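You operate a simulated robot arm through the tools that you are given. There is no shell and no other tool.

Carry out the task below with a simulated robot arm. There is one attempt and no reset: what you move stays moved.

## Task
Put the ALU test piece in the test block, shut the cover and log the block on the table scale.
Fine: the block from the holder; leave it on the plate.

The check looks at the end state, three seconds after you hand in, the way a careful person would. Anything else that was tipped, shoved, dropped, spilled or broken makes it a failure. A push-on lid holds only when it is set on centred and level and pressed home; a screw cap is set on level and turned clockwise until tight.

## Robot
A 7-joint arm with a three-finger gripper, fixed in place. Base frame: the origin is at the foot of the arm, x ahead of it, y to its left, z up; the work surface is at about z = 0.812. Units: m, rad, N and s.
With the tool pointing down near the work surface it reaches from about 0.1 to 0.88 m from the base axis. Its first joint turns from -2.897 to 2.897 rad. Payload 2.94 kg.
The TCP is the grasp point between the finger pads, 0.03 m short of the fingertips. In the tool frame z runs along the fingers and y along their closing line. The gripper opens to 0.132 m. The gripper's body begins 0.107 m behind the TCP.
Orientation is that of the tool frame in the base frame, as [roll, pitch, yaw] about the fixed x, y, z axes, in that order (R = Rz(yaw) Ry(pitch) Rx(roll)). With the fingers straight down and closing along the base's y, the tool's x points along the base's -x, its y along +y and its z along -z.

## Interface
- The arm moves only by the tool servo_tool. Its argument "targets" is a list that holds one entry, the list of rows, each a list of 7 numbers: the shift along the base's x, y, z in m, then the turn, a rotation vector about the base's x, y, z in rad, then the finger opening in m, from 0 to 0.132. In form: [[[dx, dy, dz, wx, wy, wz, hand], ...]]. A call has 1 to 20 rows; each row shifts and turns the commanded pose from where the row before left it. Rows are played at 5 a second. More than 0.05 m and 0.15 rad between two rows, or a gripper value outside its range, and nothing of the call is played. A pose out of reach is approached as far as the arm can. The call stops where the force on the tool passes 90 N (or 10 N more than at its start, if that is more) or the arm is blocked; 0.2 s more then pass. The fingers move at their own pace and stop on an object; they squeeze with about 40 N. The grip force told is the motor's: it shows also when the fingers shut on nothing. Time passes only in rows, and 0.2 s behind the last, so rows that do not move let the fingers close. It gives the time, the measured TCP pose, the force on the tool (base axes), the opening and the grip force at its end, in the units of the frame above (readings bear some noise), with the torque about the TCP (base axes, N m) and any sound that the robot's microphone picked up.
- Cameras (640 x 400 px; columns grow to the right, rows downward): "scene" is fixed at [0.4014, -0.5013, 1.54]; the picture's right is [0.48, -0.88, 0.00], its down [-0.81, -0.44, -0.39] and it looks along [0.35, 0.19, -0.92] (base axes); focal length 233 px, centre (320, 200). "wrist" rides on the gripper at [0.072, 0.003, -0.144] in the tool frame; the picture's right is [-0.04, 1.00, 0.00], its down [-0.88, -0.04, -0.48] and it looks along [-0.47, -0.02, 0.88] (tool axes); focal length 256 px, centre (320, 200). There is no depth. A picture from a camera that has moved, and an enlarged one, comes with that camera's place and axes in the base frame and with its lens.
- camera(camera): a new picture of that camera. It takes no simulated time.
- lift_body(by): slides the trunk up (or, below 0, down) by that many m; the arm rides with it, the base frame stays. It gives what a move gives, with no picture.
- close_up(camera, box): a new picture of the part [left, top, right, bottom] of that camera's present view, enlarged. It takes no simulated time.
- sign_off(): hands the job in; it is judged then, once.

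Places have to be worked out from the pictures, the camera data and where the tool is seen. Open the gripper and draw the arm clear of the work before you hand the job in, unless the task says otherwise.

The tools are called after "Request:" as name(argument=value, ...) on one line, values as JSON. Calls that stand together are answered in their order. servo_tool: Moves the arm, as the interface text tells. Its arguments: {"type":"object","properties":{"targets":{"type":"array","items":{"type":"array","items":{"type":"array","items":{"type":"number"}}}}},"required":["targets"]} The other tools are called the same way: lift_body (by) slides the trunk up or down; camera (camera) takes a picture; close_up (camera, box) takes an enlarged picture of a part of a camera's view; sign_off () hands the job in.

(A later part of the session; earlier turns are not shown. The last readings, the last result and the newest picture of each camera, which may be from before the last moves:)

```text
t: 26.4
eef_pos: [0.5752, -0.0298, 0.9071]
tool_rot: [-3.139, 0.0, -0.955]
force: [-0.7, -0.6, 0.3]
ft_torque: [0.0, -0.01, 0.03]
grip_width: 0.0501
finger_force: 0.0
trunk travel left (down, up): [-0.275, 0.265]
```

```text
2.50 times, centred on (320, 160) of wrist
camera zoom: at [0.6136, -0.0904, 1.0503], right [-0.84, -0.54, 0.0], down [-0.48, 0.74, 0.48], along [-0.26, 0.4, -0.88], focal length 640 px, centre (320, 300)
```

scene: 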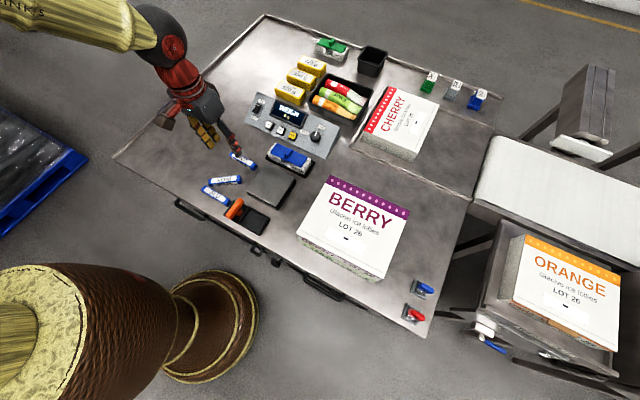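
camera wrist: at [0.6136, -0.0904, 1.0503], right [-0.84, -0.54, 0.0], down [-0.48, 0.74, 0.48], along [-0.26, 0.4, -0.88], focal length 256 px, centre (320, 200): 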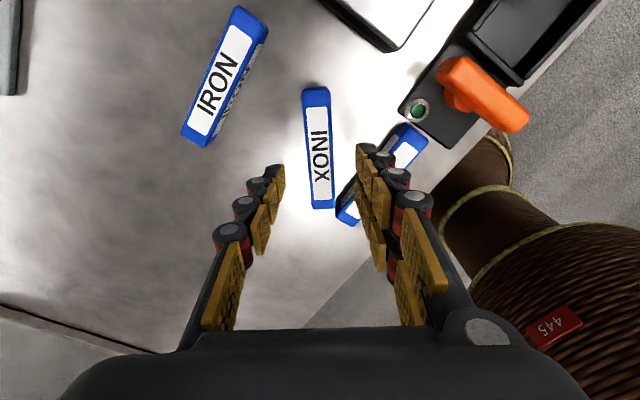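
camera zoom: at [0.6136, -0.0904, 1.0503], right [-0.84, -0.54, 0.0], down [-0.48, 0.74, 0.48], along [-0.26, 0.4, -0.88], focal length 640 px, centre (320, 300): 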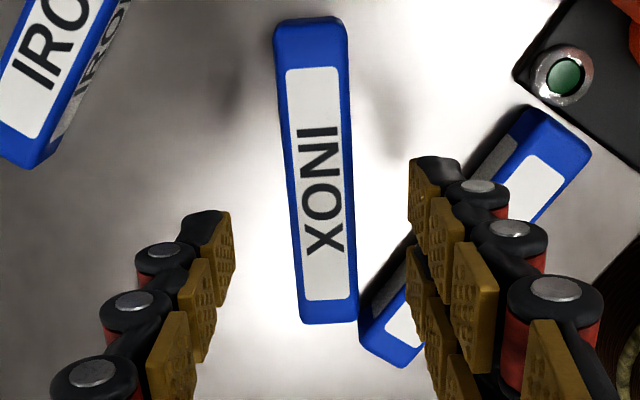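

INOX centre is at (0.574, -0.030), under the TCP, and both fingers have clearance to ALU. I descend, grip it and lift it.

Request:
servo_tool(targets=[[[-0.001, 0, -0.03, 0, 0, 0.015, 0.05], [0, 0, -0.02, 0, 0, 0, 0.05], [0, 0, -0.011, 0, 0, 0, 0.05], [0, 0, 0, 0, 0, 0, 0.05], [0, 0, 0, 0, 0, 0, 0.03], [0, 0, 0, 0, 0, 0, 0.01], [0, 0, 0, 0, 0, 0, 0.01], [0, 0, 0, 0, 0, 0, 0.01]]])

Request:
close_up(camera="wrist", box=[220, 80, 420, 240])

```text
t: 28.2
eef_pos: [0.5744, -0.0295, 0.8446]
tool_rot: [3.141, 0.0, -0.94]
force: [0.8, -0.2, 0.1]
ft_torque: [0.0, 0.02, 0.0]
grip_width: 0.0233
finger_force: 33.5
trunk travel left (down, up): [-0.275, 0.265]
```

```text
2.50 times, centred on (320, 160) of wrist
camera zoom: at [0.6139, -0.0895, 0.9876], right [-0.83, -0.55, 0.0], down [-0.49, 0.73, 0.48], along [-0.26, 0.4, -0.88], focal length 640 px, centre (320, 300)
```

zoom: 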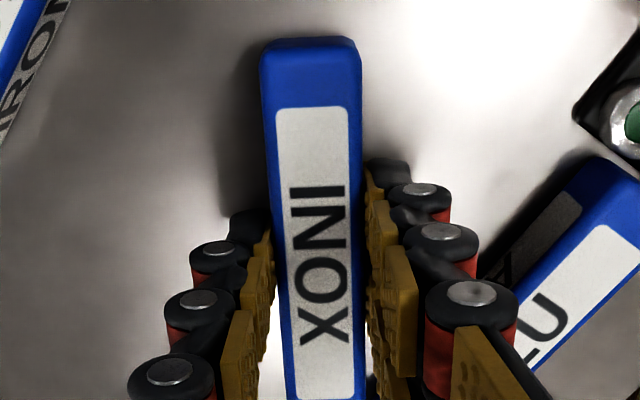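

INOX is gripped (23 mm). I lift it, turn it back to its original heading, move it clear of ALU to x about 0.588 and set it down there for rolling back.

Request:
servo_tool(targets=[[[0, 0, 0.02, 0, 0, 0, 0.01], [0, 0, 0.02, 0, 0, 0, 0.01], [0.007, 0.003, 0, 0, 0, -0.133, 0.01], [0.007, 0.003, 0, 0, 0, -0.133, 0.01], [0, 0, 0, 0, 0, -0.133, 0.01], [0, 0, 0, 0, 0, -0.134, 0.01], [0, 0, 0, 0, 0, 0, 0.01], [0, 0, -0.02, 0, 0, 0, 0.01], [0, 0, -0.015, 0, 0, 0, 0.01], [0, 0, -0.004, 0, 0, 0, 0.01], [0, 0, 0, 0, 0, 0, 0.01]]])

Request:
camera(camera="wrist")

Request:
close_up(camera="scene", box=[195, 145, 305, 240])

```text
t: 30.6
eef_pos: [0.5868, -0.0225, 0.8456]
tool_rot: [-3.141, 0.0, -1.475]
force: [0.5, -0.5, -0.8]
ft_torque: [0.01, -0.01, -0.02]
grip_width: 0.0228
finger_force: 40.1
trunk travel left (down, up): [-0.275, 0.265]
```

```text
taken
camera wrist: at [0.5908, -0.0947, 0.9896], right [-1.0, -0.05, 0.0], down [-0.05, 0.88, 0.48], along [-0.02, 0.47, -0.88], focal length 256 px, centre (320, 200)
```

wrist: 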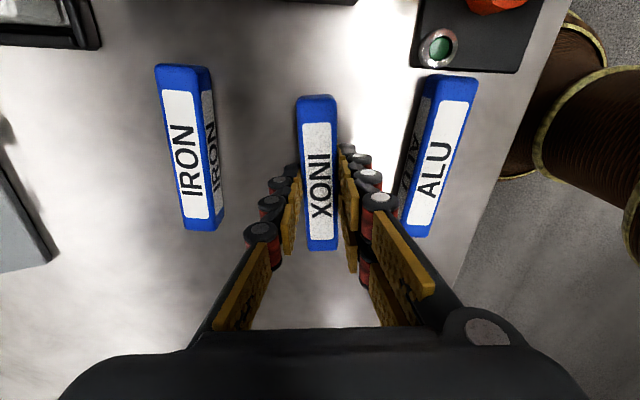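

```text
4.21 times, centred on (250, 192) of scene
camera zoom: at [0.4014, -0.5013, 1.54], right [0.48, -0.88, 0.0], down [-0.81, -0.44, -0.39], along [0.35, 0.19, -0.92], focal length 981 px, centre (615, 232)
```

zoom: 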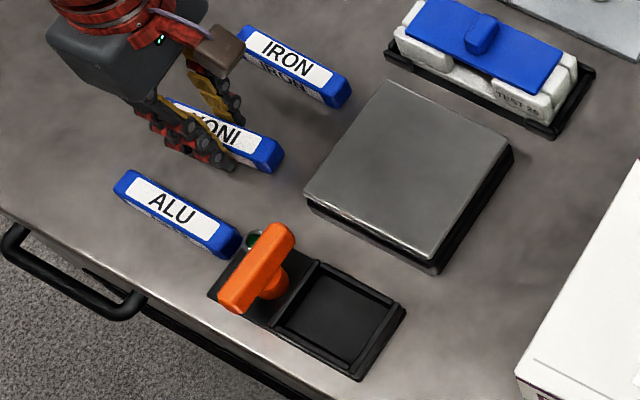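

INOX is back at its old heading at (0.587, -0.0225). I release it, rise, turn the tool so both fingers lie along the stick, and come down behind it on the -x side (gap to ALU about 2 cm) ready to roll it.

Request:
servo_tool(targets=[[[0, 0, 0, 0, 0, 0, 0.035], [0, 0, 0, 0, 0, 0, 0.05], [0, 0, 0.03, 0, 0, 0, 0.06], [0, 0, 0.03, 0, 0, 0, 0.07], [-0.003, 0, 0, 0, 0, -0.1308, 0.07], [-0.003, 0, 0, 0, 0, -0.1308, 0.07], [-0.003, 0, 0, 0, 0, -0.1308, 0.07], [-0.003, -0.001, 0, 0, 0, -0.1308, 0.07], [-0.003, -0.001, 0, 0, 0, -0.1308, 0.07], [-0.003, -0.001, 0, 0, 0, -0.1308, 0.07], [-0.003, -0.0005, 0, 0, 0, -0.1308, 0.07], [-0.003, 0, 0, 0, 0, -0.1308, 0.07], [-0.003, 0, 0, 0, 0, -0.1308, 0.07], [-0.003, 0, 0, 0, 0, -0.1308, 0.07], [-0.003, 0, 0, 0, 0, -0.1308, 0.07], [-0.002, 0, 0, 0, 0, -0.1302, 0.07], [0, 0, 0, 0, 0, 0, 0.07]]])

Request:
camera(camera="wrist")

Request:
close_up(camera="scene", box=[195, 145, 305, 240])

```text
t: 34.2
eef_pos: [0.5527, -0.0285, 0.9057]
tool_rot: [-3.14, -0.004, -3.044]
force: [-0.3, -0.3, -0.6]
ft_torque: [0.0, 0.0, -0.06]
grip_width: 0.0701
finger_force: 0.1
trunk travel left (down, up): [-0.275, 0.265]
```

```text
taken
camera wrist: at [0.4808, -0.0311, 1.0492], right [-0.05, 1.0, 0.0], down [0.88, 0.05, 0.47], along [0.47, 0.02, -0.88], focal length 256 px, centre (320, 200)
```

wrist: 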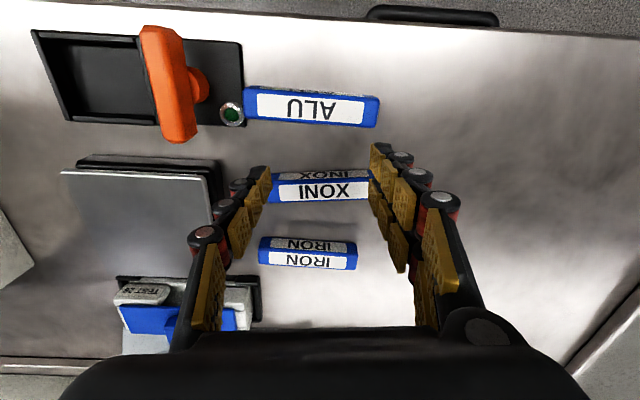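

```text
4.21 times, centred on (250, 192) of scene
camera zoom: at [0.4014, -0.5013, 1.54], right [0.48, -0.88, 0.0], down [-0.81, -0.44, -0.39], along [0.35, 0.19, -0.92], focal length 981 px, centre (615, 232)
```

zoom: 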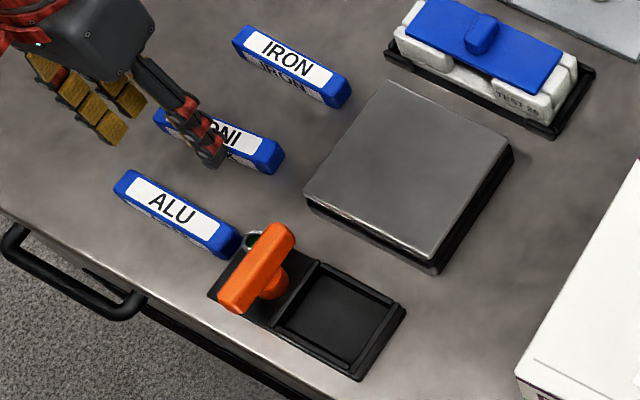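

INOX sits at (0.586, -0.026) and the fingers are placed behind it along its length. I lower to near its top edge height and advance to just touch it.

Request:
servo_tool(targets=[[[0, 0, -0.025, 0, 0, 0, 0.07], [0, 0, -0.025, 0, 0, 0, 0.07], [0, 0, 0, 0, 0, 0, 0.07], [0.006, 0.0006, 0, 0, 0, 0, 0.07], [0.005, 0.0005, 0, 0, 0, 0, 0.07], [0, 0, 0, 0, 0, 0, 0.07]]])

Request:
close_up(camera="wrist", box=[220, 80, 420, 240])

Request:
close_up(camera="scene", box=[205, 150, 275, 200])

```text
t: 35.6
eef_pos: [0.5639, -0.0274, 0.8552]
tool_rot: [-3.139, 0.001, -3.042]
force: [0.8, 0.2, 0.0]
ft_torque: [-0.03, -0.01, 0.01]
grip_width: 0.0702
finger_force: 0.1
trunk travel left (down, up): [-0.275, 0.265]
```

```text
2.50 times, centred on (320, 160) of wrist
camera zoom: at [0.4918, -0.0304, 0.9998], right [-0.06, 1.0, 0.0], down [0.88, 0.05, 0.48], along [0.47, 0.03, -0.88], focal length 640 px, centre (320, 300)
```

zoom: 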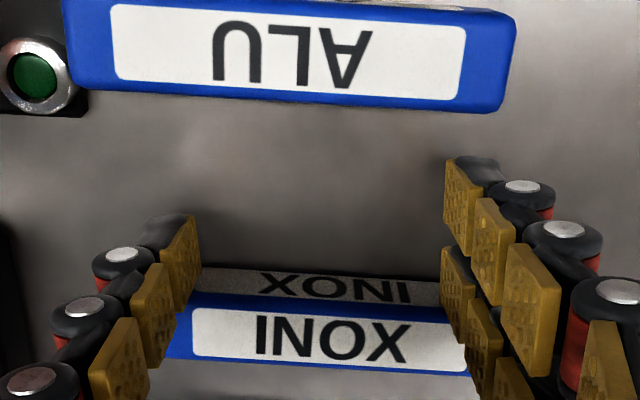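

```text
8.00 times, centred on (240, 175) of scene
camera zoom: at [0.4014, -0.5013, 1.54], right [0.48, -0.88, 0.0], down [-0.81, -0.44, -0.39], along [0.35, 0.19, -0.92], focal length 1863 px, centre (960, 400)
```

zoom: 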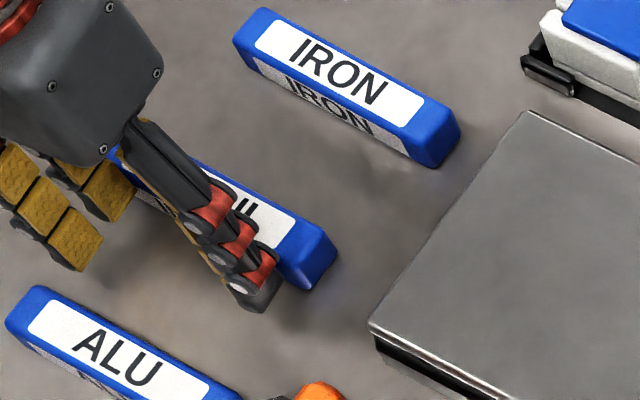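

The fingers are just at the stick's -x face. I push forward and upward along a small arc so the stick tips over its far bottom edge.

Request:
servo_tool(targets=[[[0.004, 0.0004, 0, 0, 0, 0, 0.07], [0.0042, 0.0004, 0.0055, 0, 0, 0, 0.07], [0.0054, 0.0005, 0.0042, 0, 0, 0, 0.07], [0.0064, 0.0006, 0.0027, 0, 0, 0, 0.07], [0.007, 0.0007, 0.001, 0, 0, 0, 0.07], [0, 0, 0, 0, 0, 0, 0.07]]])

Request:
close_up(camera="wrist", box=[220, 80, 420, 240])

Request:
close_up(camera="scene", box=[205, 150, 275, 200])

```text
t: 37.0
eef_pos: [0.5912, -0.025, 0.8702]
tool_rot: [-3.139, -0.001, -3.044]
force: [-0.7, 0.4, 0.1]
ft_torque: [0.02, -0.01, 0.01]
grip_width: 0.0697
finger_force: 0.0
trunk travel left (down, up): [-0.275, 0.265]
```

```text
2.50 times, centred on (320, 160) of wrist
camera zoom: at [0.5194, -0.0282, 1.0136], right [-0.06, 1.0, 0.0], down [0.88, 0.05, 0.48], along [0.47, 0.03, -0.88], focal length 640 px, centre (320, 300)
```

zoom: 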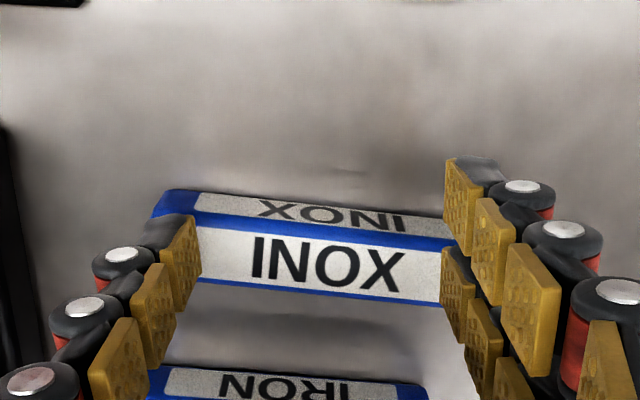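

```text
8.00 times, centred on (240, 175) of scene
camera zoom: at [0.4014, -0.5013, 1.54], right [0.48, -0.88, 0.0], down [-0.81, -0.44, -0.39], along [0.35, 0.19, -0.92], focal length 1863 px, centre (960, 400)
```

zoom: 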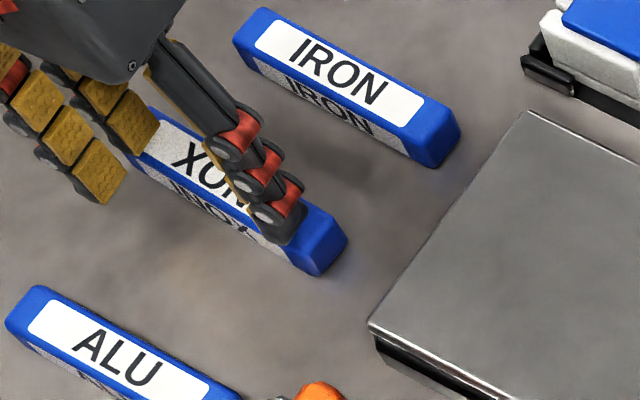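

The stick slid a few mm instead of rolling. A better way: grip it by its two ends (its length fits the opening) and tilt the tool about the finger line. I rise clear, open fully and look.

Request:
servo_tool(targets=[[[0, 0, 0.02, 0, 0, 0, 0.07], [0, 0, 0.02, 0, 0, 0, 0.1], [0, 0, 0.02, 0, 0, 0, 0.132], [0, 0, 0, 0, 0, 0, 0.132], [0, 0, 0, 0, 0, 0, 0.132]]])

Request:
camera(camera="wrist")

Request:
close_up(camera="wrist", box=[220, 120, 420, 240])

```text
t: 38.2
eef_pos: [0.5924, -0.0245, 0.9299]
tool_rot: [-3.14, -0.002, -3.043]
force: [0.2, 0.3, 0.2]
ft_torque: [0.01, 0.02, -0.01]
grip_width: 0.1316
finger_force: 0.0
trunk travel left (down, up): [-0.275, 0.265]
```

```text
taken
camera wrist: at [0.5199, -0.0272, 1.074], right [-0.06, 1.0, 0.0], down [0.88, 0.05, 0.47], along [0.47, 0.03, -0.88], focal length 256 px, centre (320, 200)
```

wrist: 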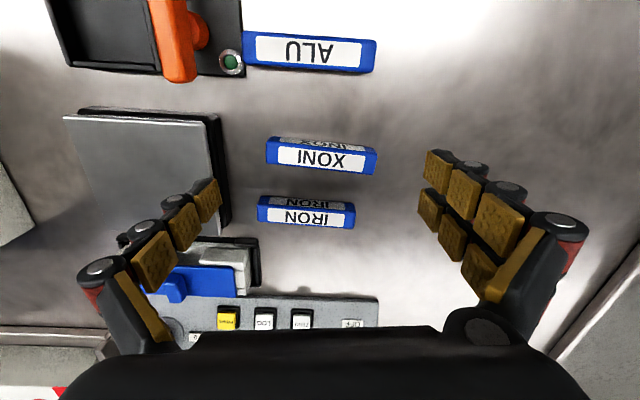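

```text
3.20 times, centred on (320, 180) of wrist
camera zoom: at [0.5199, -0.0272, 1.074], right [-0.06, 1.0, 0.0], down [0.88, 0.05, 0.47], along [0.47, 0.03, -0.88], focal length 819 px, centre (320, 264)
```

zoom: 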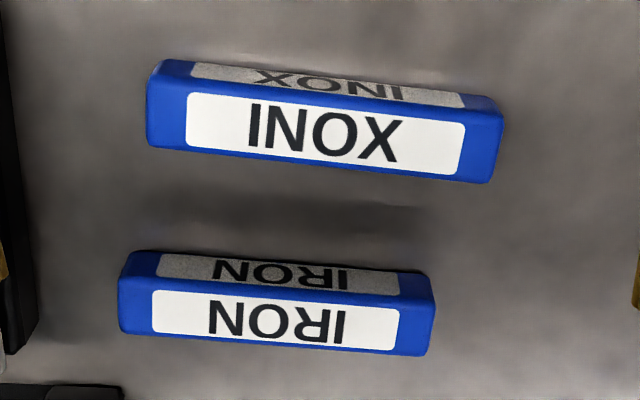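

INOX is now at (0.604, -0.021) with heading about 88°, near its old place but still a quarter turn rolled. Before gripping, I test high up in open air whether a backward tilt about y is reachable.

Request:
servo_tool(targets=[[[0, 0.04, 0.04, 0, 0, 0, 0.132], [0, 0.04, 0.04, 0, 0, 0, 0.132], [0, 0.04, 0.04, 0, 0, 0, 0.132], [0, 0, 0, 0, 0.15, 0, 0.132], [0, 0, 0, 0, 0.15, 0, 0.132], [0, 0, 0, 0, 0.15, 0, 0.132], [0, 0, 0, 0, 0, 0, 0.132]]])

```text
refused: row 1 steps farther than a row can; nothing moved
```

The combined step was too long; I split it into smaller steps.

Request:
servo_tool(targets=[[[0, 0, 0.04, 0, 0, 0, 0.132], [0, 0.03, 0.03, 0, 0, 0, 0.132], [0, 0.03, 0.03, 0, 0, 0, 0.132], [0, 0.04, 0.02, 0, 0, 0, 0.132], [0, 0.02, 0, 0, 0.14, 0, 0.132], [0, 0, 0, 0, 0.14, 0, 0.132], [0, 0, 0, 0, 0.14, 0, 0.132], [0, 0, 0, 0, 0, 0, 0.132]]])

```text
t: 40.0
eef_pos: [0.5915, 0.0968, 1.0487]
tool_rot: [3.097, -0.419, -3.034]
force: [-0.1, 1.2, 0.6]
ft_torque: [0.0, 0.04, 0.02]
grip_width: 0.1319
finger_force: 0.1
trunk travel left (down, up): [-0.275, 0.265]
```

0.42 rad of backward tilt is fine. I continue to about 0.98 rad.

Request:
servo_tool(targets=[[[0, 0, 0, 0, 0.14, 0, 0.132], [0, 0, 0, 0, 0.14, 0, 0.132], [0, 0, 0, 0, 0.14, 0, 0.132], [0, 0, 0, 0, 0.14, 0, 0.132], [0, 0, 0, 0, 0, 0, 0.132]]])

Request:
camera(camera="scene")

```text
t: 41.2
eef_pos: [0.5927, 0.0962, 1.0502]
tool_rot: [2.994, -0.973, -2.967]
force: [-0.1, 0.2, -0.5]
ft_torque: [-0.01, 0.02, 0.01]
grip_width: 0.1319
finger_force: 0.1
trunk travel left (down, up): [-0.275, 0.265]
```

```text
taken
```

scene: 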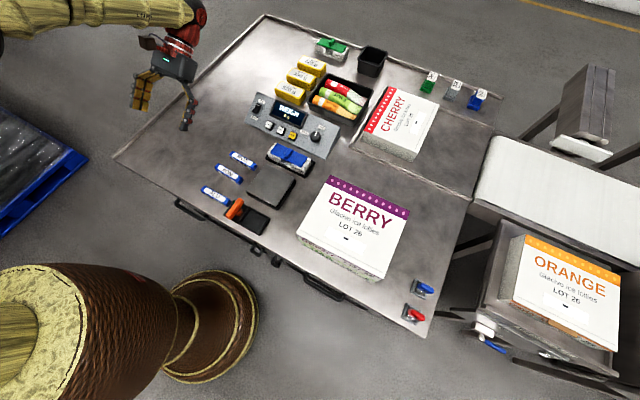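

The tilt of 0.97 rad is reachable at height. I lower to about z 0.89 over the empty area to confirm it is reachable near the table too.

Request:
servo_tool(targets=[[[0, 0, -0.04, 0, 0, 0, 0.132], [0, 0, -0.04, 0, 0, 0, 0.132], [0, 0, -0.04, 0, 0, 0, 0.132], [0, 0, -0.03, 0, 0, 0, 0.132], [0, 0, 0, 0, 0, 0, 0.132]]])

Request:
camera(camera="scene")

```text
t: 42.4
eef_pos: [0.5929, 0.0987, 0.9014]
tool_rot: [2.996, -0.971, -2.965]
force: [0.3, -0.7, -0.6]
ft_torque: [-0.03, -0.02, 0.01]
grip_width: 0.1323
finger_force: 0.0
trunk travel left (down, up): [-0.275, 0.265]
```

```text
taken
```

scene: 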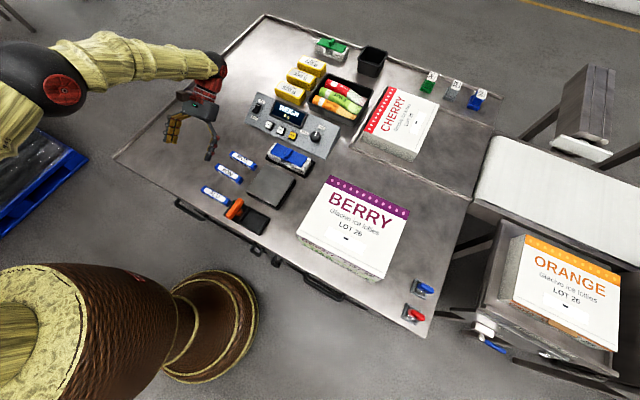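

Reachable near the table as well. I now raise, undo the tilt and go above INOX with the finger line along the stick.

Request:
servo_tool(targets=[[[0, 0, 0.04, 0, 0, 0, 0.132], [0, 0, 0.04, 0, 0, 0, 0.132], [0, 0, 0, 0, -0.14, 0, 0.132], [0, 0, 0, 0, -0.14, 0, 0.132], [0, 0, 0, 0, -0.14, 0, 0.132], [0, 0, 0, 0, -0.14, 0, 0.132], [0, 0, 0, 0, -0.14, 0, 0.132], [0, 0, 0, 0, -0.14, 0, 0.132], [0, 0, 0, 0, -0.14, 0, 0.132], [0.004, -0.04, 0, 0, 0, -0.07, 0.132], [0.004, -0.04, 0, 0, 0, -0.07, 0.132], [0.003, -0.04, -0.02, 0, 0, 0, 0.132], [0, 0, -0.03, 0, 0, 0, 0.132], [0, 0, 0, 0, 0, 0, 0.132]]])

Request:
camera(camera="wrist")

Request:
close_up(camera="wrist", box=[200, 120, 440, 260])

```text
t: 45.4
eef_pos: [0.6032, -0.0233, 0.9285]
tool_rot: [3.141, -0.001, 3.1]
force: [-0.2, 0.4, 0.6]
ft_torque: [0.0, 0.03, 0.01]
grip_width: 0.1321
finger_force: 0.1
trunk travel left (down, up): [-0.275, 0.265]
```

```text
taken
camera wrist: at [0.5308, -0.0157, 1.072], right [0.08, 1.0, 0.0], down [0.88, -0.07, 0.48], along [0.47, -0.04, -0.88], focal length 256 px, centre (320, 200)
```

wrist: 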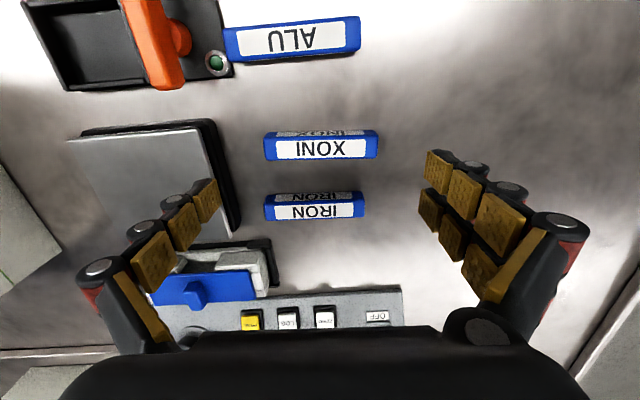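

```text
2.67 times, centred on (320, 190) of wrist
camera zoom: at [0.5308, -0.0157, 1.072], right [0.08, 1.0, 0.0], down [0.88, -0.07, 0.48], along [0.47, -0.04, -0.88], focal length 683 px, centre (320, 227)
```

zoom: 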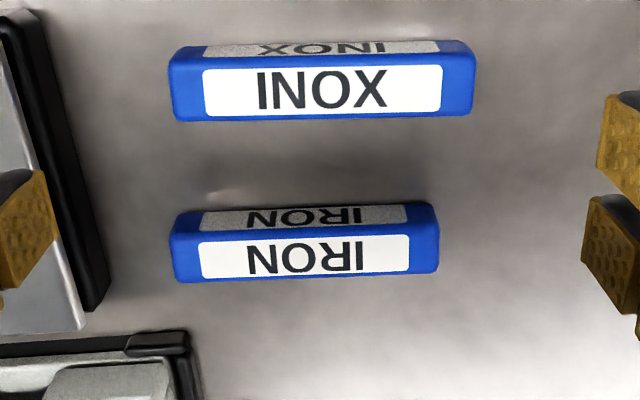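

INOX centre is at (0.600, -0.021), nicely along the finger line. I descend with the fingers beyond its ends and grip it by the ends.

Request:
servo_tool(targets=[[[-0.003, 0.0025, -0.025, 0, 0, -0.015, 0.132], [0, 0, -0.03, 0, 0, 0, 0.132], [0, 0, -0.025, 0, 0, 0, 0.132], [0, 0, -0.005, 0, 0, 0, 0.132], [0, 0, 0, 0, 0, 0, 0.132], [0, 0, 0, 0, 0, 0, 0.115], [0, 0, 0, 0, 0, 0, 0.1], [0, 0, 0, 0, 0, 0, 0.09], [0, 0, 0, 0, 0, 0, 0.09]]])

Request:
camera(camera="wrist")

```text
t: 47.4
eef_pos: [0.6018, -0.0221, 0.8444]
tool_rot: [-3.14, 0.0, 3.085]
force: [-0.8, 0.7, 3.7]
ft_torque: [-0.05, -0.01, 0.02]
grip_width: 0.1093
finger_force: 32.0
trunk travel left (down, up): [-0.275, 0.265]
```

```text
taken
camera wrist: at [0.5289, -0.0128, 0.9882], right [0.1, 1.0, 0.0], down [0.88, -0.09, 0.48], along [0.47, -0.05, -0.88], focal length 256 px, centre (320, 200)
```

wrist: 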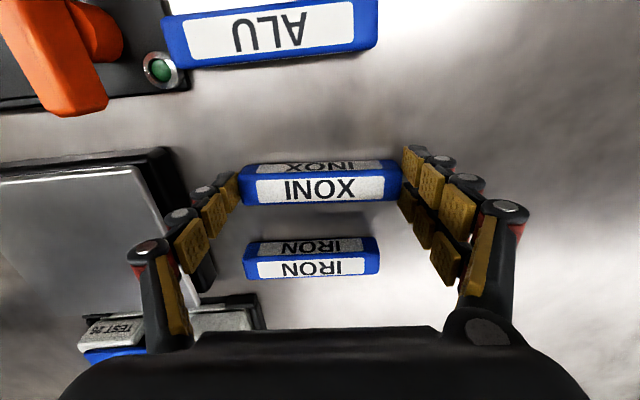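

Gripped by the ends (0.109 m). I lift, carry it to the empty area at about (0.555, 0.14) and tilt back about the finger line.

Request:
servo_tool(targets=[[[0, 0, 0.02, 0, 0, 0, 0.09], [0, 0, 0.03, 0, 0, 0, 0.09], [0, 0, 0.03, 0, 0, 0, 0.09], [-0.011, 0.04, 0.01, 0, 0, 0, 0.09], [-0.011, 0.04, 0, 0, 0, 0, 0.09], [-0.011, 0.04, 0, 0, 0, 0, 0.09], [-0.011, 0.04, 0, 0, 0, 0, 0.09], [0, 0, 0, 0.0084, 0.1478, 0, 0.09], [0, 0, 0, 0.0084, 0.1478, 0, 0.09], [0, 0, 0, 0.0084, 0.1478, 0, 0.09], [0, 0, 0, 0.0084, 0.1478, 0, 0.09], [0, 0, 0, 0.0084, 0.1478, 0, 0.09], [0, 0, 0, 0.0084, 0.1478, 0, 0.09], [0, 0, 0, 0.0084, 0.1478, 0, 0.09], [0, 0, 0, 0, 0, 0, 0.09]]])

Request:
camera(camera="wrist")

Request:
camera(camera="scene")

Request:
close_up(camera="scene", box=[110, 50, 270, 200])

```text
t: 50.6
eef_pos: [0.5556, 0.1386, 0.9336]
tool_rot: [3.141, -1.039, 3.084]
force: [0.7, -0.5, -1.0]
ft_torque: [-0.03, 0.03, 0.01]
grip_width: 0.1089
finger_force: 40.3
trunk travel left (down, up): [-0.275, 0.265]
```

```text
taken
camera wrist: at [0.6424, 0.1381, 1.0694], right [0.08, 1.0, -0.04], down [0.85, -0.09, -0.52], along [-0.52, 0.01, -0.86], focal length 256 px, centre (320, 200)
```

wrist: 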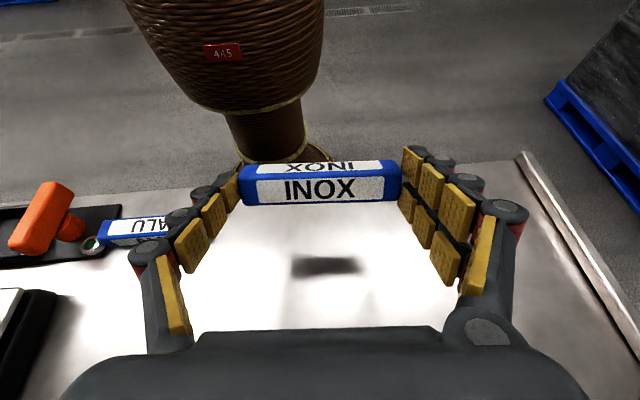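

```text
taken
```

scene: 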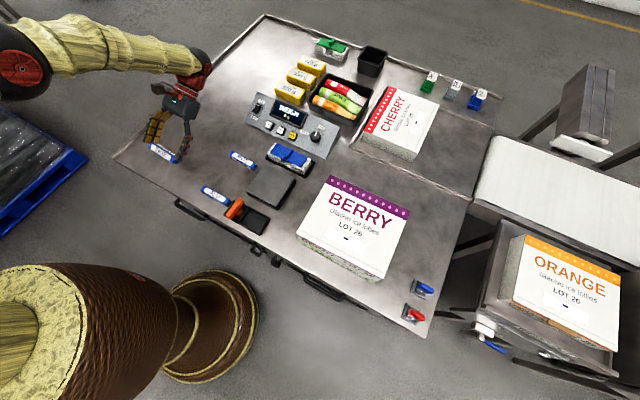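

```text
2.67 times, centred on (190, 125) of scene
camera zoom: at [0.4014, -0.5013, 1.54], right [0.48, -0.88, 0.0], down [-0.81, -0.44, -0.39], along [0.35, 0.19, -0.92], focal length 621 px, centre (667, 400)
```

zoom: 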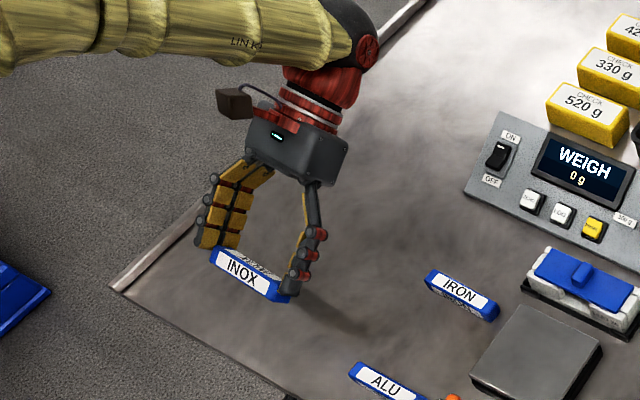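

The stick is held at about 60° roll over the empty table. I lower it until its lower edge is just at the surface.

Request:
servo_tool(targets=[[[0, 0, -0.03, 0, 0, 0, 0.09], [0, 0, -0.03, 0, 0, 0, 0.09], [0, 0, -0.02, 0, 0, 0, 0.09], [0, 0, -0.01, 0, 0, 0, 0.09], [0, 0, -0.003, 0, 0, 0, 0.09], [0, 0, 0, 0, 0, 0, 0.09]]])

Request:
camera(camera="wrist")

Request:
close_up(camera="scene", box=[120, 80, 230, 180])

```text
t: 52.0
eef_pos: [0.5553, 0.1413, 0.8415]
tool_rot: [-3.141, -1.035, 3.086]
force: [-0.3, 0.1, -0.5]
ft_torque: [0.0, -0.03, 0.0]
grip_width: 0.1087
finger_force: 40.4
trunk travel left (down, up): [-0.275, 0.265]
```

```text
taken
camera wrist: at [0.6422, 0.1397, 0.9772], right [0.08, 1.0, -0.04], down [0.85, -0.09, -0.51], along [-0.52, 0.01, -0.86], focal length 256 px, centre (320, 200)
```

wrist: 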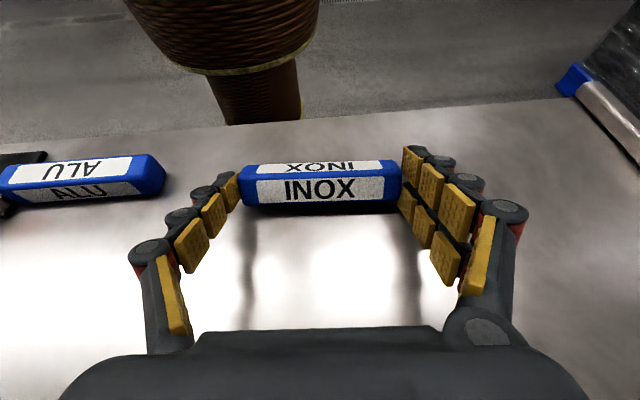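

```text
4.00 times, centred on (175, 130) of scene
camera zoom: at [0.4014, -0.5013, 1.54], right [0.48, -0.88, 0.0], down [-0.81, -0.44, -0.39], along [0.35, 0.19, -0.92], focal length 932 px, centre (900, 480)
```

zoom: 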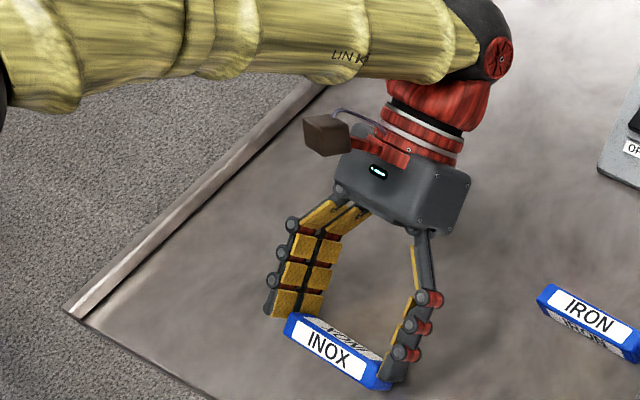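

No contact force yet, 2–3 mm to go. I lower the last few millimetres and open the fingers.

Request:
servo_tool(targets=[[[0, 0, -0.002, 0, 0, 0, 0.09], [0, 0, -0.001, 0, 0, 0, 0.09], [0, 0, 0, 0, 0, 0, 0.09], [0, 0, 0, 0, 0, 0, 0.118], [0, 0, 0, 0, 0, 0, 0.132], [0, 0, 0, 0, 0, 0, 0.132], [0, 0, 0, 0, 0, 0, 0.132]]])

Request:
camera(camera="wrist")

Request:
close_up(camera="scene", box=[120, 80, 230, 180])

```text
t: 53.6
eef_pos: [0.5563, 0.1387, 0.8388]
tool_rot: [-3.141, -1.037, 3.085]
force: [-1.5, 0.3, -0.6]
ft_torque: [0.01, -0.01, -0.01]
grip_width: 0.132
finger_force: 0.1
trunk travel left (down, up): [-0.275, 0.265]
```

```text
taken
camera wrist: at [0.6424, 0.1392, 0.9736], right [0.08, 1.0, -0.04], down [0.85, -0.09, -0.51], along [-0.52, 0.01, -0.86], focal length 256 px, centre (320, 200)
```

wrist: 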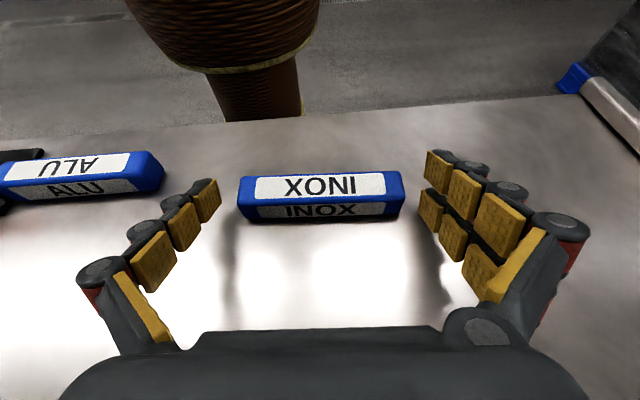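

```text
4.00 times, centred on (175, 130) of scene
camera zoom: at [0.4014, -0.5013, 1.54], right [0.48, -0.88, 0.0], down [-0.81, -0.44, -0.39], along [0.35, 0.19, -0.92], focal length 932 px, centre (900, 480)
```

zoom: 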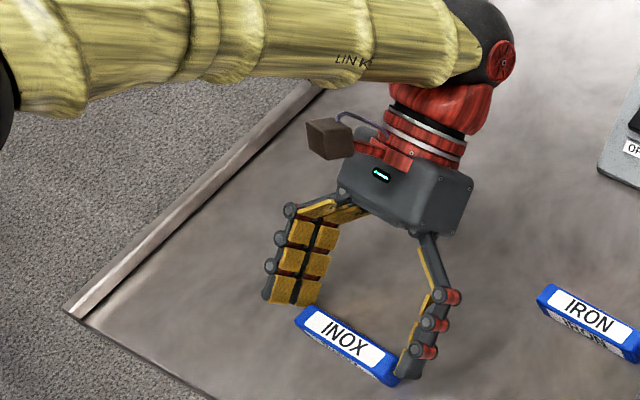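

INOX now lies flat with its label the original way round. I raise the tool, undo the tilt, and look at it from above to re-grip.

Request:
servo_tool(targets=[[[0, 0, 0.03, 0, 0, 0, 0.132], [0, 0, 0.04, 0, 0, 0, 0.132], [0, 0, 0.03, 0, 0, 0, 0.132], [0, 0, 0, -0.0084, -0.1478, 0, 0.132], [0, 0, 0, -0.0084, -0.1478, 0, 0.132], [0, 0, 0, -0.0084, -0.1478, 0, 0.132], [0, 0, 0, -0.0084, -0.1478, 0, 0.132], [0, 0, 0, -0.0084, -0.1478, 0, 0.132], [0, 0, 0, -0.0084, -0.1478, 0, 0.132], [0, 0, 0, -0.0084, -0.1478, 0, 0.132], [0, 0, 0, 0, 0, 0, 0.132]]])

Request:
close_up(camera="wrist", box=[200, 60, 440, 220])

```text
t: 56.0
eef_pos: [0.555, 0.1378, 0.9396]
tool_rot: [-3.14, 0.002, 3.085]
force: [-0.6, -0.6, 0.0]
ft_torque: [0.02, 0.05, 0.02]
grip_width: 0.132
finger_force: 0.0
trunk travel left (down, up): [-0.275, 0.265]
```

```text
2.50 times, centred on (320, 140) of wrist
camera zoom: at [0.4832, 0.1463, 1.0826], right [0.1, 1.0, 0.0], down [0.88, -0.09, 0.48], along [0.47, -0.05, -0.88], focal length 640 px, centre (320, 350)
```

zoom: 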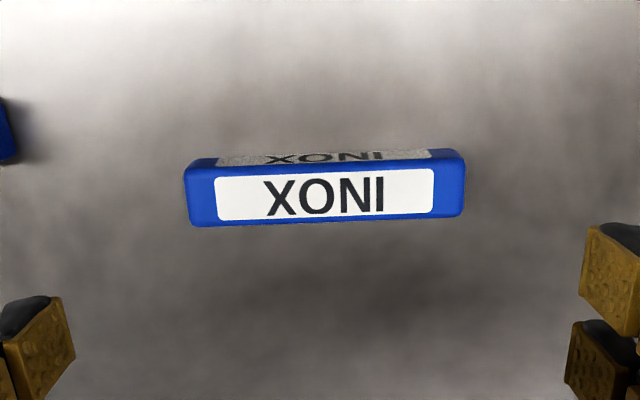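

INOX centre is at (0.546, 0.142), heading 86.6°. I grip it by its ends again and lift it.

Request:
servo_tool(targets=[[[-0.009, 0.004, -0.03, 0, 0, 0, 0.132], [0, 0, -0.04, 0, 0, 0, 0.132], [0, 0, -0.02, 0, 0, 0, 0.132], [0, 0, -0.005, 0, 0, 0, 0.132], [0, 0, 0, 0, 0, 0, 0.132], [0, 0, 0, 0, 0, 0, 0.115], [0, 0, 0, 0, 0, 0, 0.1], [0, 0, 0, 0, 0, 0, 0.09], [0, 0, 0, 0, 0, 0, 0.09], [0, 0, 0.02, 0, 0, 0, 0.09], [0, 0, 0.03, 0, 0, 0, 0.09], [0, 0, 0.03, 0, 0, 0, 0.09], [0, 0, 0, 0, 0, 0, 0.09]]])

Request:
camera(camera="wrist")

```text
t: 58.8
eef_pos: [0.5458, 0.141, 0.924]
tool_rot: [-3.14, -0.001, 3.085]
force: [-0.4, -0.4, -0.8]
ft_torque: [0.0, -0.01, 0.0]
grip_width: 0.1087
finger_force: 40.2
trunk travel left (down, up): [-0.275, 0.265]
```

```text
taken
camera wrist: at [0.4742, 0.1495, 1.0685], right [0.1, 1.0, 0.0], down [0.88, -0.09, 0.47], along [0.47, -0.05, -0.88], focal length 256 px, centre (320, 200)
```

wrist: 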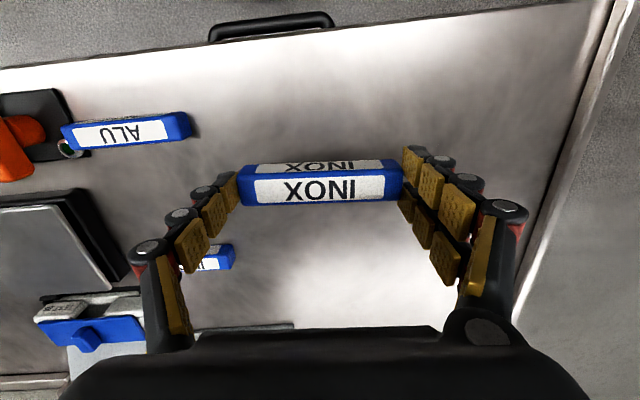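

INOX is held level. I carry it back to its original place (0.608, -0.0235), heading 95.6°, and stop just above the table to check.

Request:
servo_tool(targets=[[[0.015, -0.035, 0, 0, 0, 0.04, 0.09], [0.015, -0.035, 0, 0, 0, 0.04, 0.09], [0.015, -0.035, 0, 0, 0, 0.04, 0.09], [0.012, -0.035, 0, 0, 0, 0.037, 0.09], [0.005, -0.0245, 0, 0, 0, 0, 0.09], [0, 0, -0.03, 0, 0, 0, 0.09], [0, 0, -0.03, 0, 0, 0, 0.09], [0, 0, -0.01, 0, 0, 0, 0.09], [0, 0, 0, 0, 0, 0, 0.09]]])

Request:
camera(camera="wrist")

Request:
close_up(camera="scene", box=[195, 145, 305, 240])

```text
t: 60.8
eef_pos: [0.6095, -0.0223, 0.8547]
tool_rot: [-3.139, 0.002, -3.039]
force: [-0.2, -0.3, -0.7]
ft_torque: [0.0, -0.01, 0.01]
grip_width: 0.1091
finger_force: 40.0
trunk travel left (down, up): [-0.275, 0.265]
```

```text
taken
camera wrist: at [0.5369, -0.025, 0.9974], right [-0.06, 1.0, 0.0], down [0.88, 0.05, 0.48], along [0.47, 0.03, -0.88], focal length 256 px, centre (320, 200)
```

wrist: 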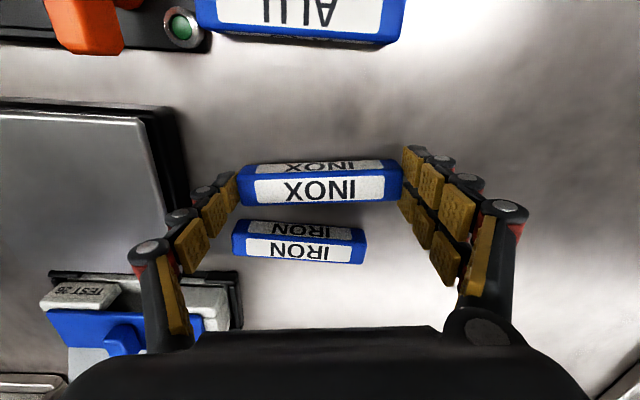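

```text
4.21 times, centred on (250, 192) of scene
camera zoom: at [0.4014, -0.5013, 1.54], right [0.48, -0.88, 0.0], down [-0.81, -0.44, -0.39], along [0.35, 0.19, -0.92], focal length 981 px, centre (615, 232)
```

zoom: 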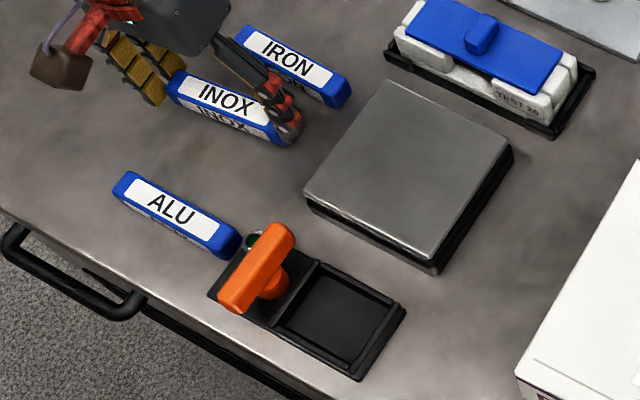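

The place matches the original within a few millimetres; I shift slightly (-1.5 mm x, -3 mm y), set INOX down, release and rise.

Request:
servo_tool(targets=[[[-0.0015, -0.003, -0.004, 0, 0, 0, 0.09], [0, 0, -0.004, 0, 0, 0, 0.09], [0, 0, -0.002, 0, 0, 0, 0.09], [0, 0, 0, 0, 0, 0, 0.09], [0, 0, 0, 0, 0, 0, 0.118], [0, 0, 0, 0, 0, 0, 0.132], [0, 0, 0, 0, 0, 0, 0.132], [0, 0, 0.02, 0, 0, 0, 0.132], [0, 0, 0.03, 0, 0, 0, 0.132], [0, 0, 0.04, 0, 0, 0, 0.132], [0, 0, 0, 0, 0, 0, 0.132]]])

Request:
camera(camera="wrist")

Request:
close_up(camera="scene", box=[195, 145, 305, 240])

```text
t: 63.2
eef_pos: [0.6078, -0.0224, 0.9345]
tool_rot: [-3.141, -0.001, -3.041]
force: [0.3, 0.3, 0.4]
ft_torque: [0.0, 0.0, 0.0]
grip_width: 0.1317
finger_force: 0.0
trunk travel left (down, up): [-0.275, 0.265]
```

```text
taken
camera wrist: at [0.5354, -0.0258, 1.0771], right [-0.06, 1.0, 0.0], down [0.88, 0.05, 0.47], along [0.47, 0.03, -0.88], focal length 256 px, centre (320, 200)
```

wrist: 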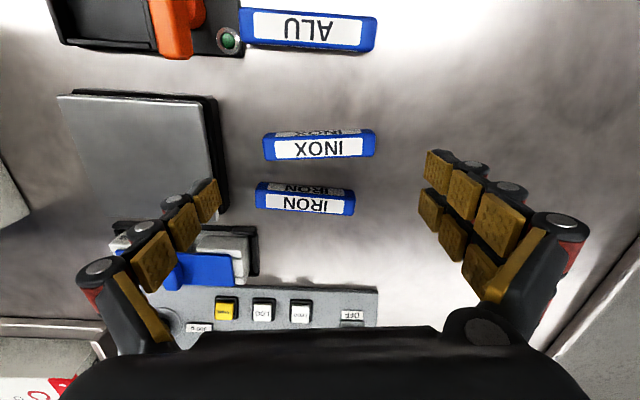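

```text
4.21 times, centred on (250, 192) of scene
camera zoom: at [0.4014, -0.5013, 1.54], right [0.48, -0.88, 0.0], down [-0.81, -0.44, -0.39], along [0.35, 0.19, -0.92], focal length 981 px, centre (615, 232)
```

zoom: 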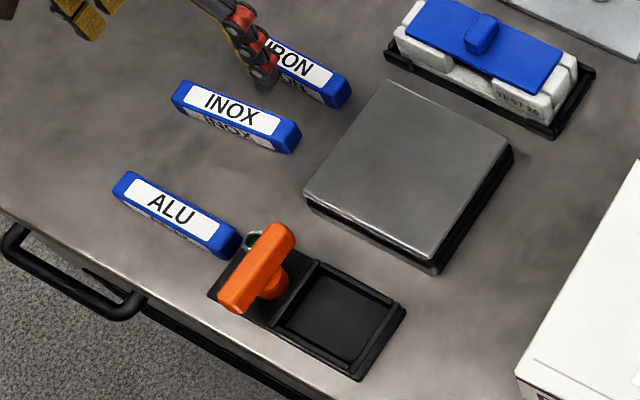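

INOX is back in its place and right way up. Now I return above the cover's ridge, square to the block, to test whether the cover slides.

Request:
servo_tool(targets=[[[0.025, -0.03, 0, 0, 0, -0.05, 0.1], [0.025, -0.03, 0, 0, 0, -0.05, 0.08], [0.025, -0.03, 0, 0, 0, 0, 0.06], [0.025, -0.03, 0, 0, 0, 0, 0.06], [0.025, -0.03, 0, 0, 0, 0, 0.06], [0.025, -0.008, 0, 0, 0, 0, 0.06], [0, 0, 0, 0, 0, 0, 0.06]]])

Request:
close_up(camera="wrist", box=[220, 100, 420, 240])

```text
t: 64.8
eef_pos: [0.753, -0.1822, 0.9329]
tool_rot: [-3.14, -0.002, -3.141]
force: [0.7, 0.0, 0.3]
ft_torque: [0.01, 0.02, 0.01]
grip_width: 0.0603
finger_force: 0.0
trunk travel left (down, up): [-0.275, 0.265]
```

```text
2.86 times, centred on (320, 170) of wrist
camera zoom: at [0.681, -0.1786, 1.0766], right [0.04, 1.0, 0.0], down [0.88, -0.04, 0.47], along [0.47, -0.02, -0.88], focal length 731 px, centre (320, 286)
```

zoom: 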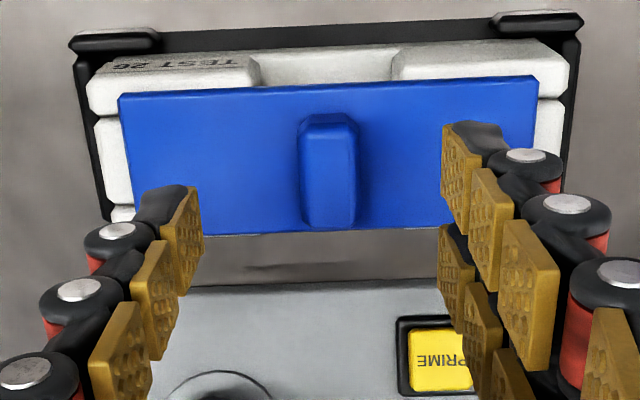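

The ridge is about 3 mm to +y of the finger centre; I correct, descend and grip it.

Request:
servo_tool(targets=[[[0.004, 0.003, -0.02, 0, 0, 0, 0.06], [0, 0, -0.02, 0, 0, 0, 0.06], [0, 0, -0.006, 0, 0, 0, 0.06], [0, 0, 0, 0, 0, 0, 0.03], [0, 0, 0, 0, 0, 0, 0.005], [0, 0, 0, 0, 0, 0, 0.005], [0, 0, 0, 0, 0, 0, 0.005]]])

Request:
close_up(camera="scene", box=[250, 120, 330, 175])

```text
t: 66.4
eef_pos: [0.7601, -0.18, 0.8863]
tool_rot: [-3.14, 0.001, -3.141]
force: [0.1, -0.4, -0.2]
ft_torque: [0.06, -0.06, -0.05]
grip_width: 0.0173
finger_force: 21.5
trunk travel left (down, up): [-0.275, 0.265]
```

```text
7.27 times, centred on (290, 148) of scene
camera zoom: at [0.4014, -0.5013, 1.54], right [0.48, -0.88, 0.0], down [-0.81, -0.44, -0.39], along [0.35, 0.19, -0.92], focal length 1694 px, centre (538, 582)
```

zoom: 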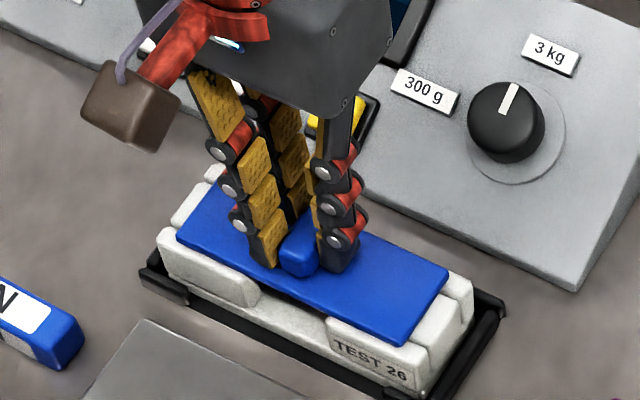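

The ridge is gripped. I push gently 4 mm toward +y and read the force.

Request:
servo_tool(targets=[[[0, 0, 0, 0, 0, 0, 0.005], [0, 0.002, 0, 0, 0, 0, 0.005], [0, 0.002, 0, 0, 0, 0, 0.005], [0, 0, 0, 0, 0, 0, 0.005]]])

Request:
close_up(camera="scene", box=[250, 120, 330, 175])

Request:
close_up(camera="wrist", box=[220, 100, 420, 240])

```text
t: 67.4
eef_pos: [0.7606, -0.175, 0.8875]
tool_rot: [-3.138, -0.003, -3.139]
force: [0.5, 0.0, 0.3]
ft_torque: [0.04, -0.02, -0.07]
grip_width: 0.017
finger_force: 39.6
trunk travel left (down, up): [-0.275, 0.265]
```

```text
7.27 times, centred on (290, 148) of scene
camera zoom: at [0.4014, -0.5013, 1.54], right [0.48, -0.88, 0.0], down [-0.81, -0.44, -0.39], along [0.35, 0.19, -0.92], focal length 1694 px, centre (538, 582)
```

zoom: 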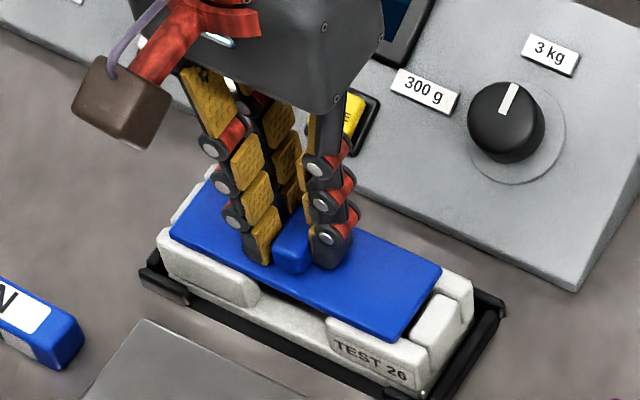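

```text
2.86 times, centred on (320, 170) of wrist
camera zoom: at [0.6873, -0.172, 1.0307], right [0.04, 1.0, 0.0], down [0.88, -0.04, 0.47], along [0.47, -0.02, -0.88], focal length 731 px, centre (320, 286)
```

zoom: 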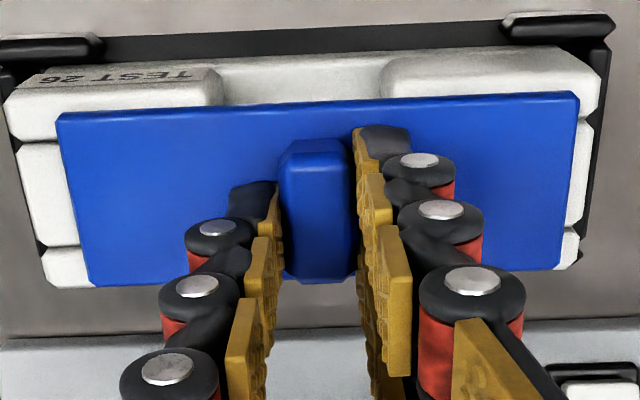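

The cover slides freely toward +y (about 5 mm now). It is a sliding cover; I continue opening it in small steps and watch the force for a stop.

Request:
servo_tool(targets=[[[0, 0.008, 0, 0, 0, 0, 0.005], [0, 0.008, 0, 0, 0, 0, 0.005], [0, 0.008, 0, 0, 0, 0, 0.005], [0, 0.008, 0, 0, 0, 0, 0.005], [0, 0.008, 0, 0, 0, 0, 0.005], [0, 0, 0, 0, 0, 0, 0.005]]])

Request:
close_up(camera="scene", box=[250, 110, 330, 175])

Request:
close_up(camera="wrist", box=[180, 100, 420, 240])

```text
t: 68.8
eef_pos: [0.7591, -0.1358, 0.8867]
tool_rot: [-3.14, 0.0, -3.141]
force: [-1.3, 0.2, 3.2]
ft_torque: [0.08, 0.28, -0.01]
grip_width: 0.0169
finger_force: 40.3
trunk travel left (down, up): [-0.275, 0.265]
```

```text
6.15 times, centred on (290, 142) of scene
camera zoom: at [0.4014, -0.5013, 1.54], right [0.48, -0.88, 0.0], down [-0.81, -0.44, -0.39], along [0.35, 0.19, -0.92], focal length 1433 px, centre (505, 554)
```

zoom: 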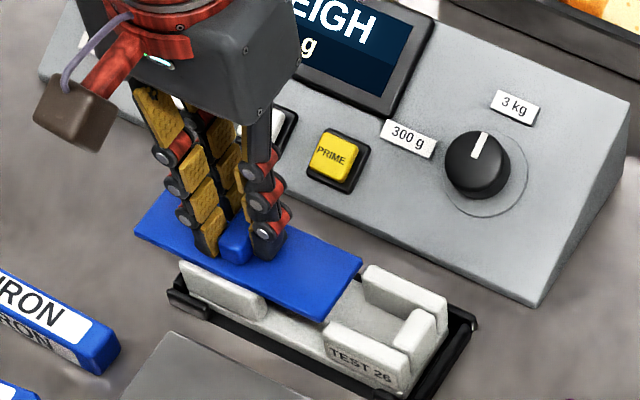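

```text
2.67 times, centred on (300, 170) of wrist
camera zoom: at [0.6871, -0.1317, 1.0307], right [0.04, 1.0, 0.0], down [0.88, -0.04, 0.48], along [0.47, -0.02, -0.88], focal length 683 px, centre (373, 280)
```

zoom: 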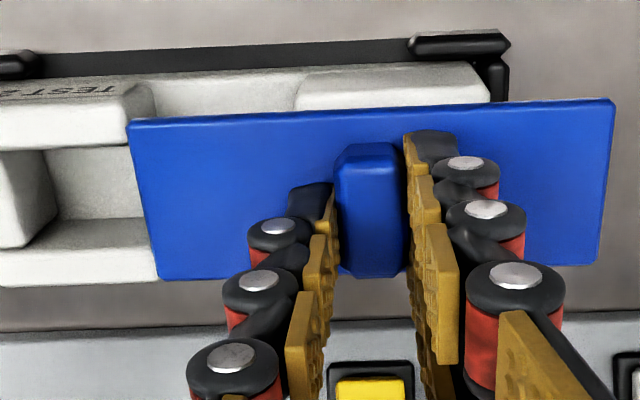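

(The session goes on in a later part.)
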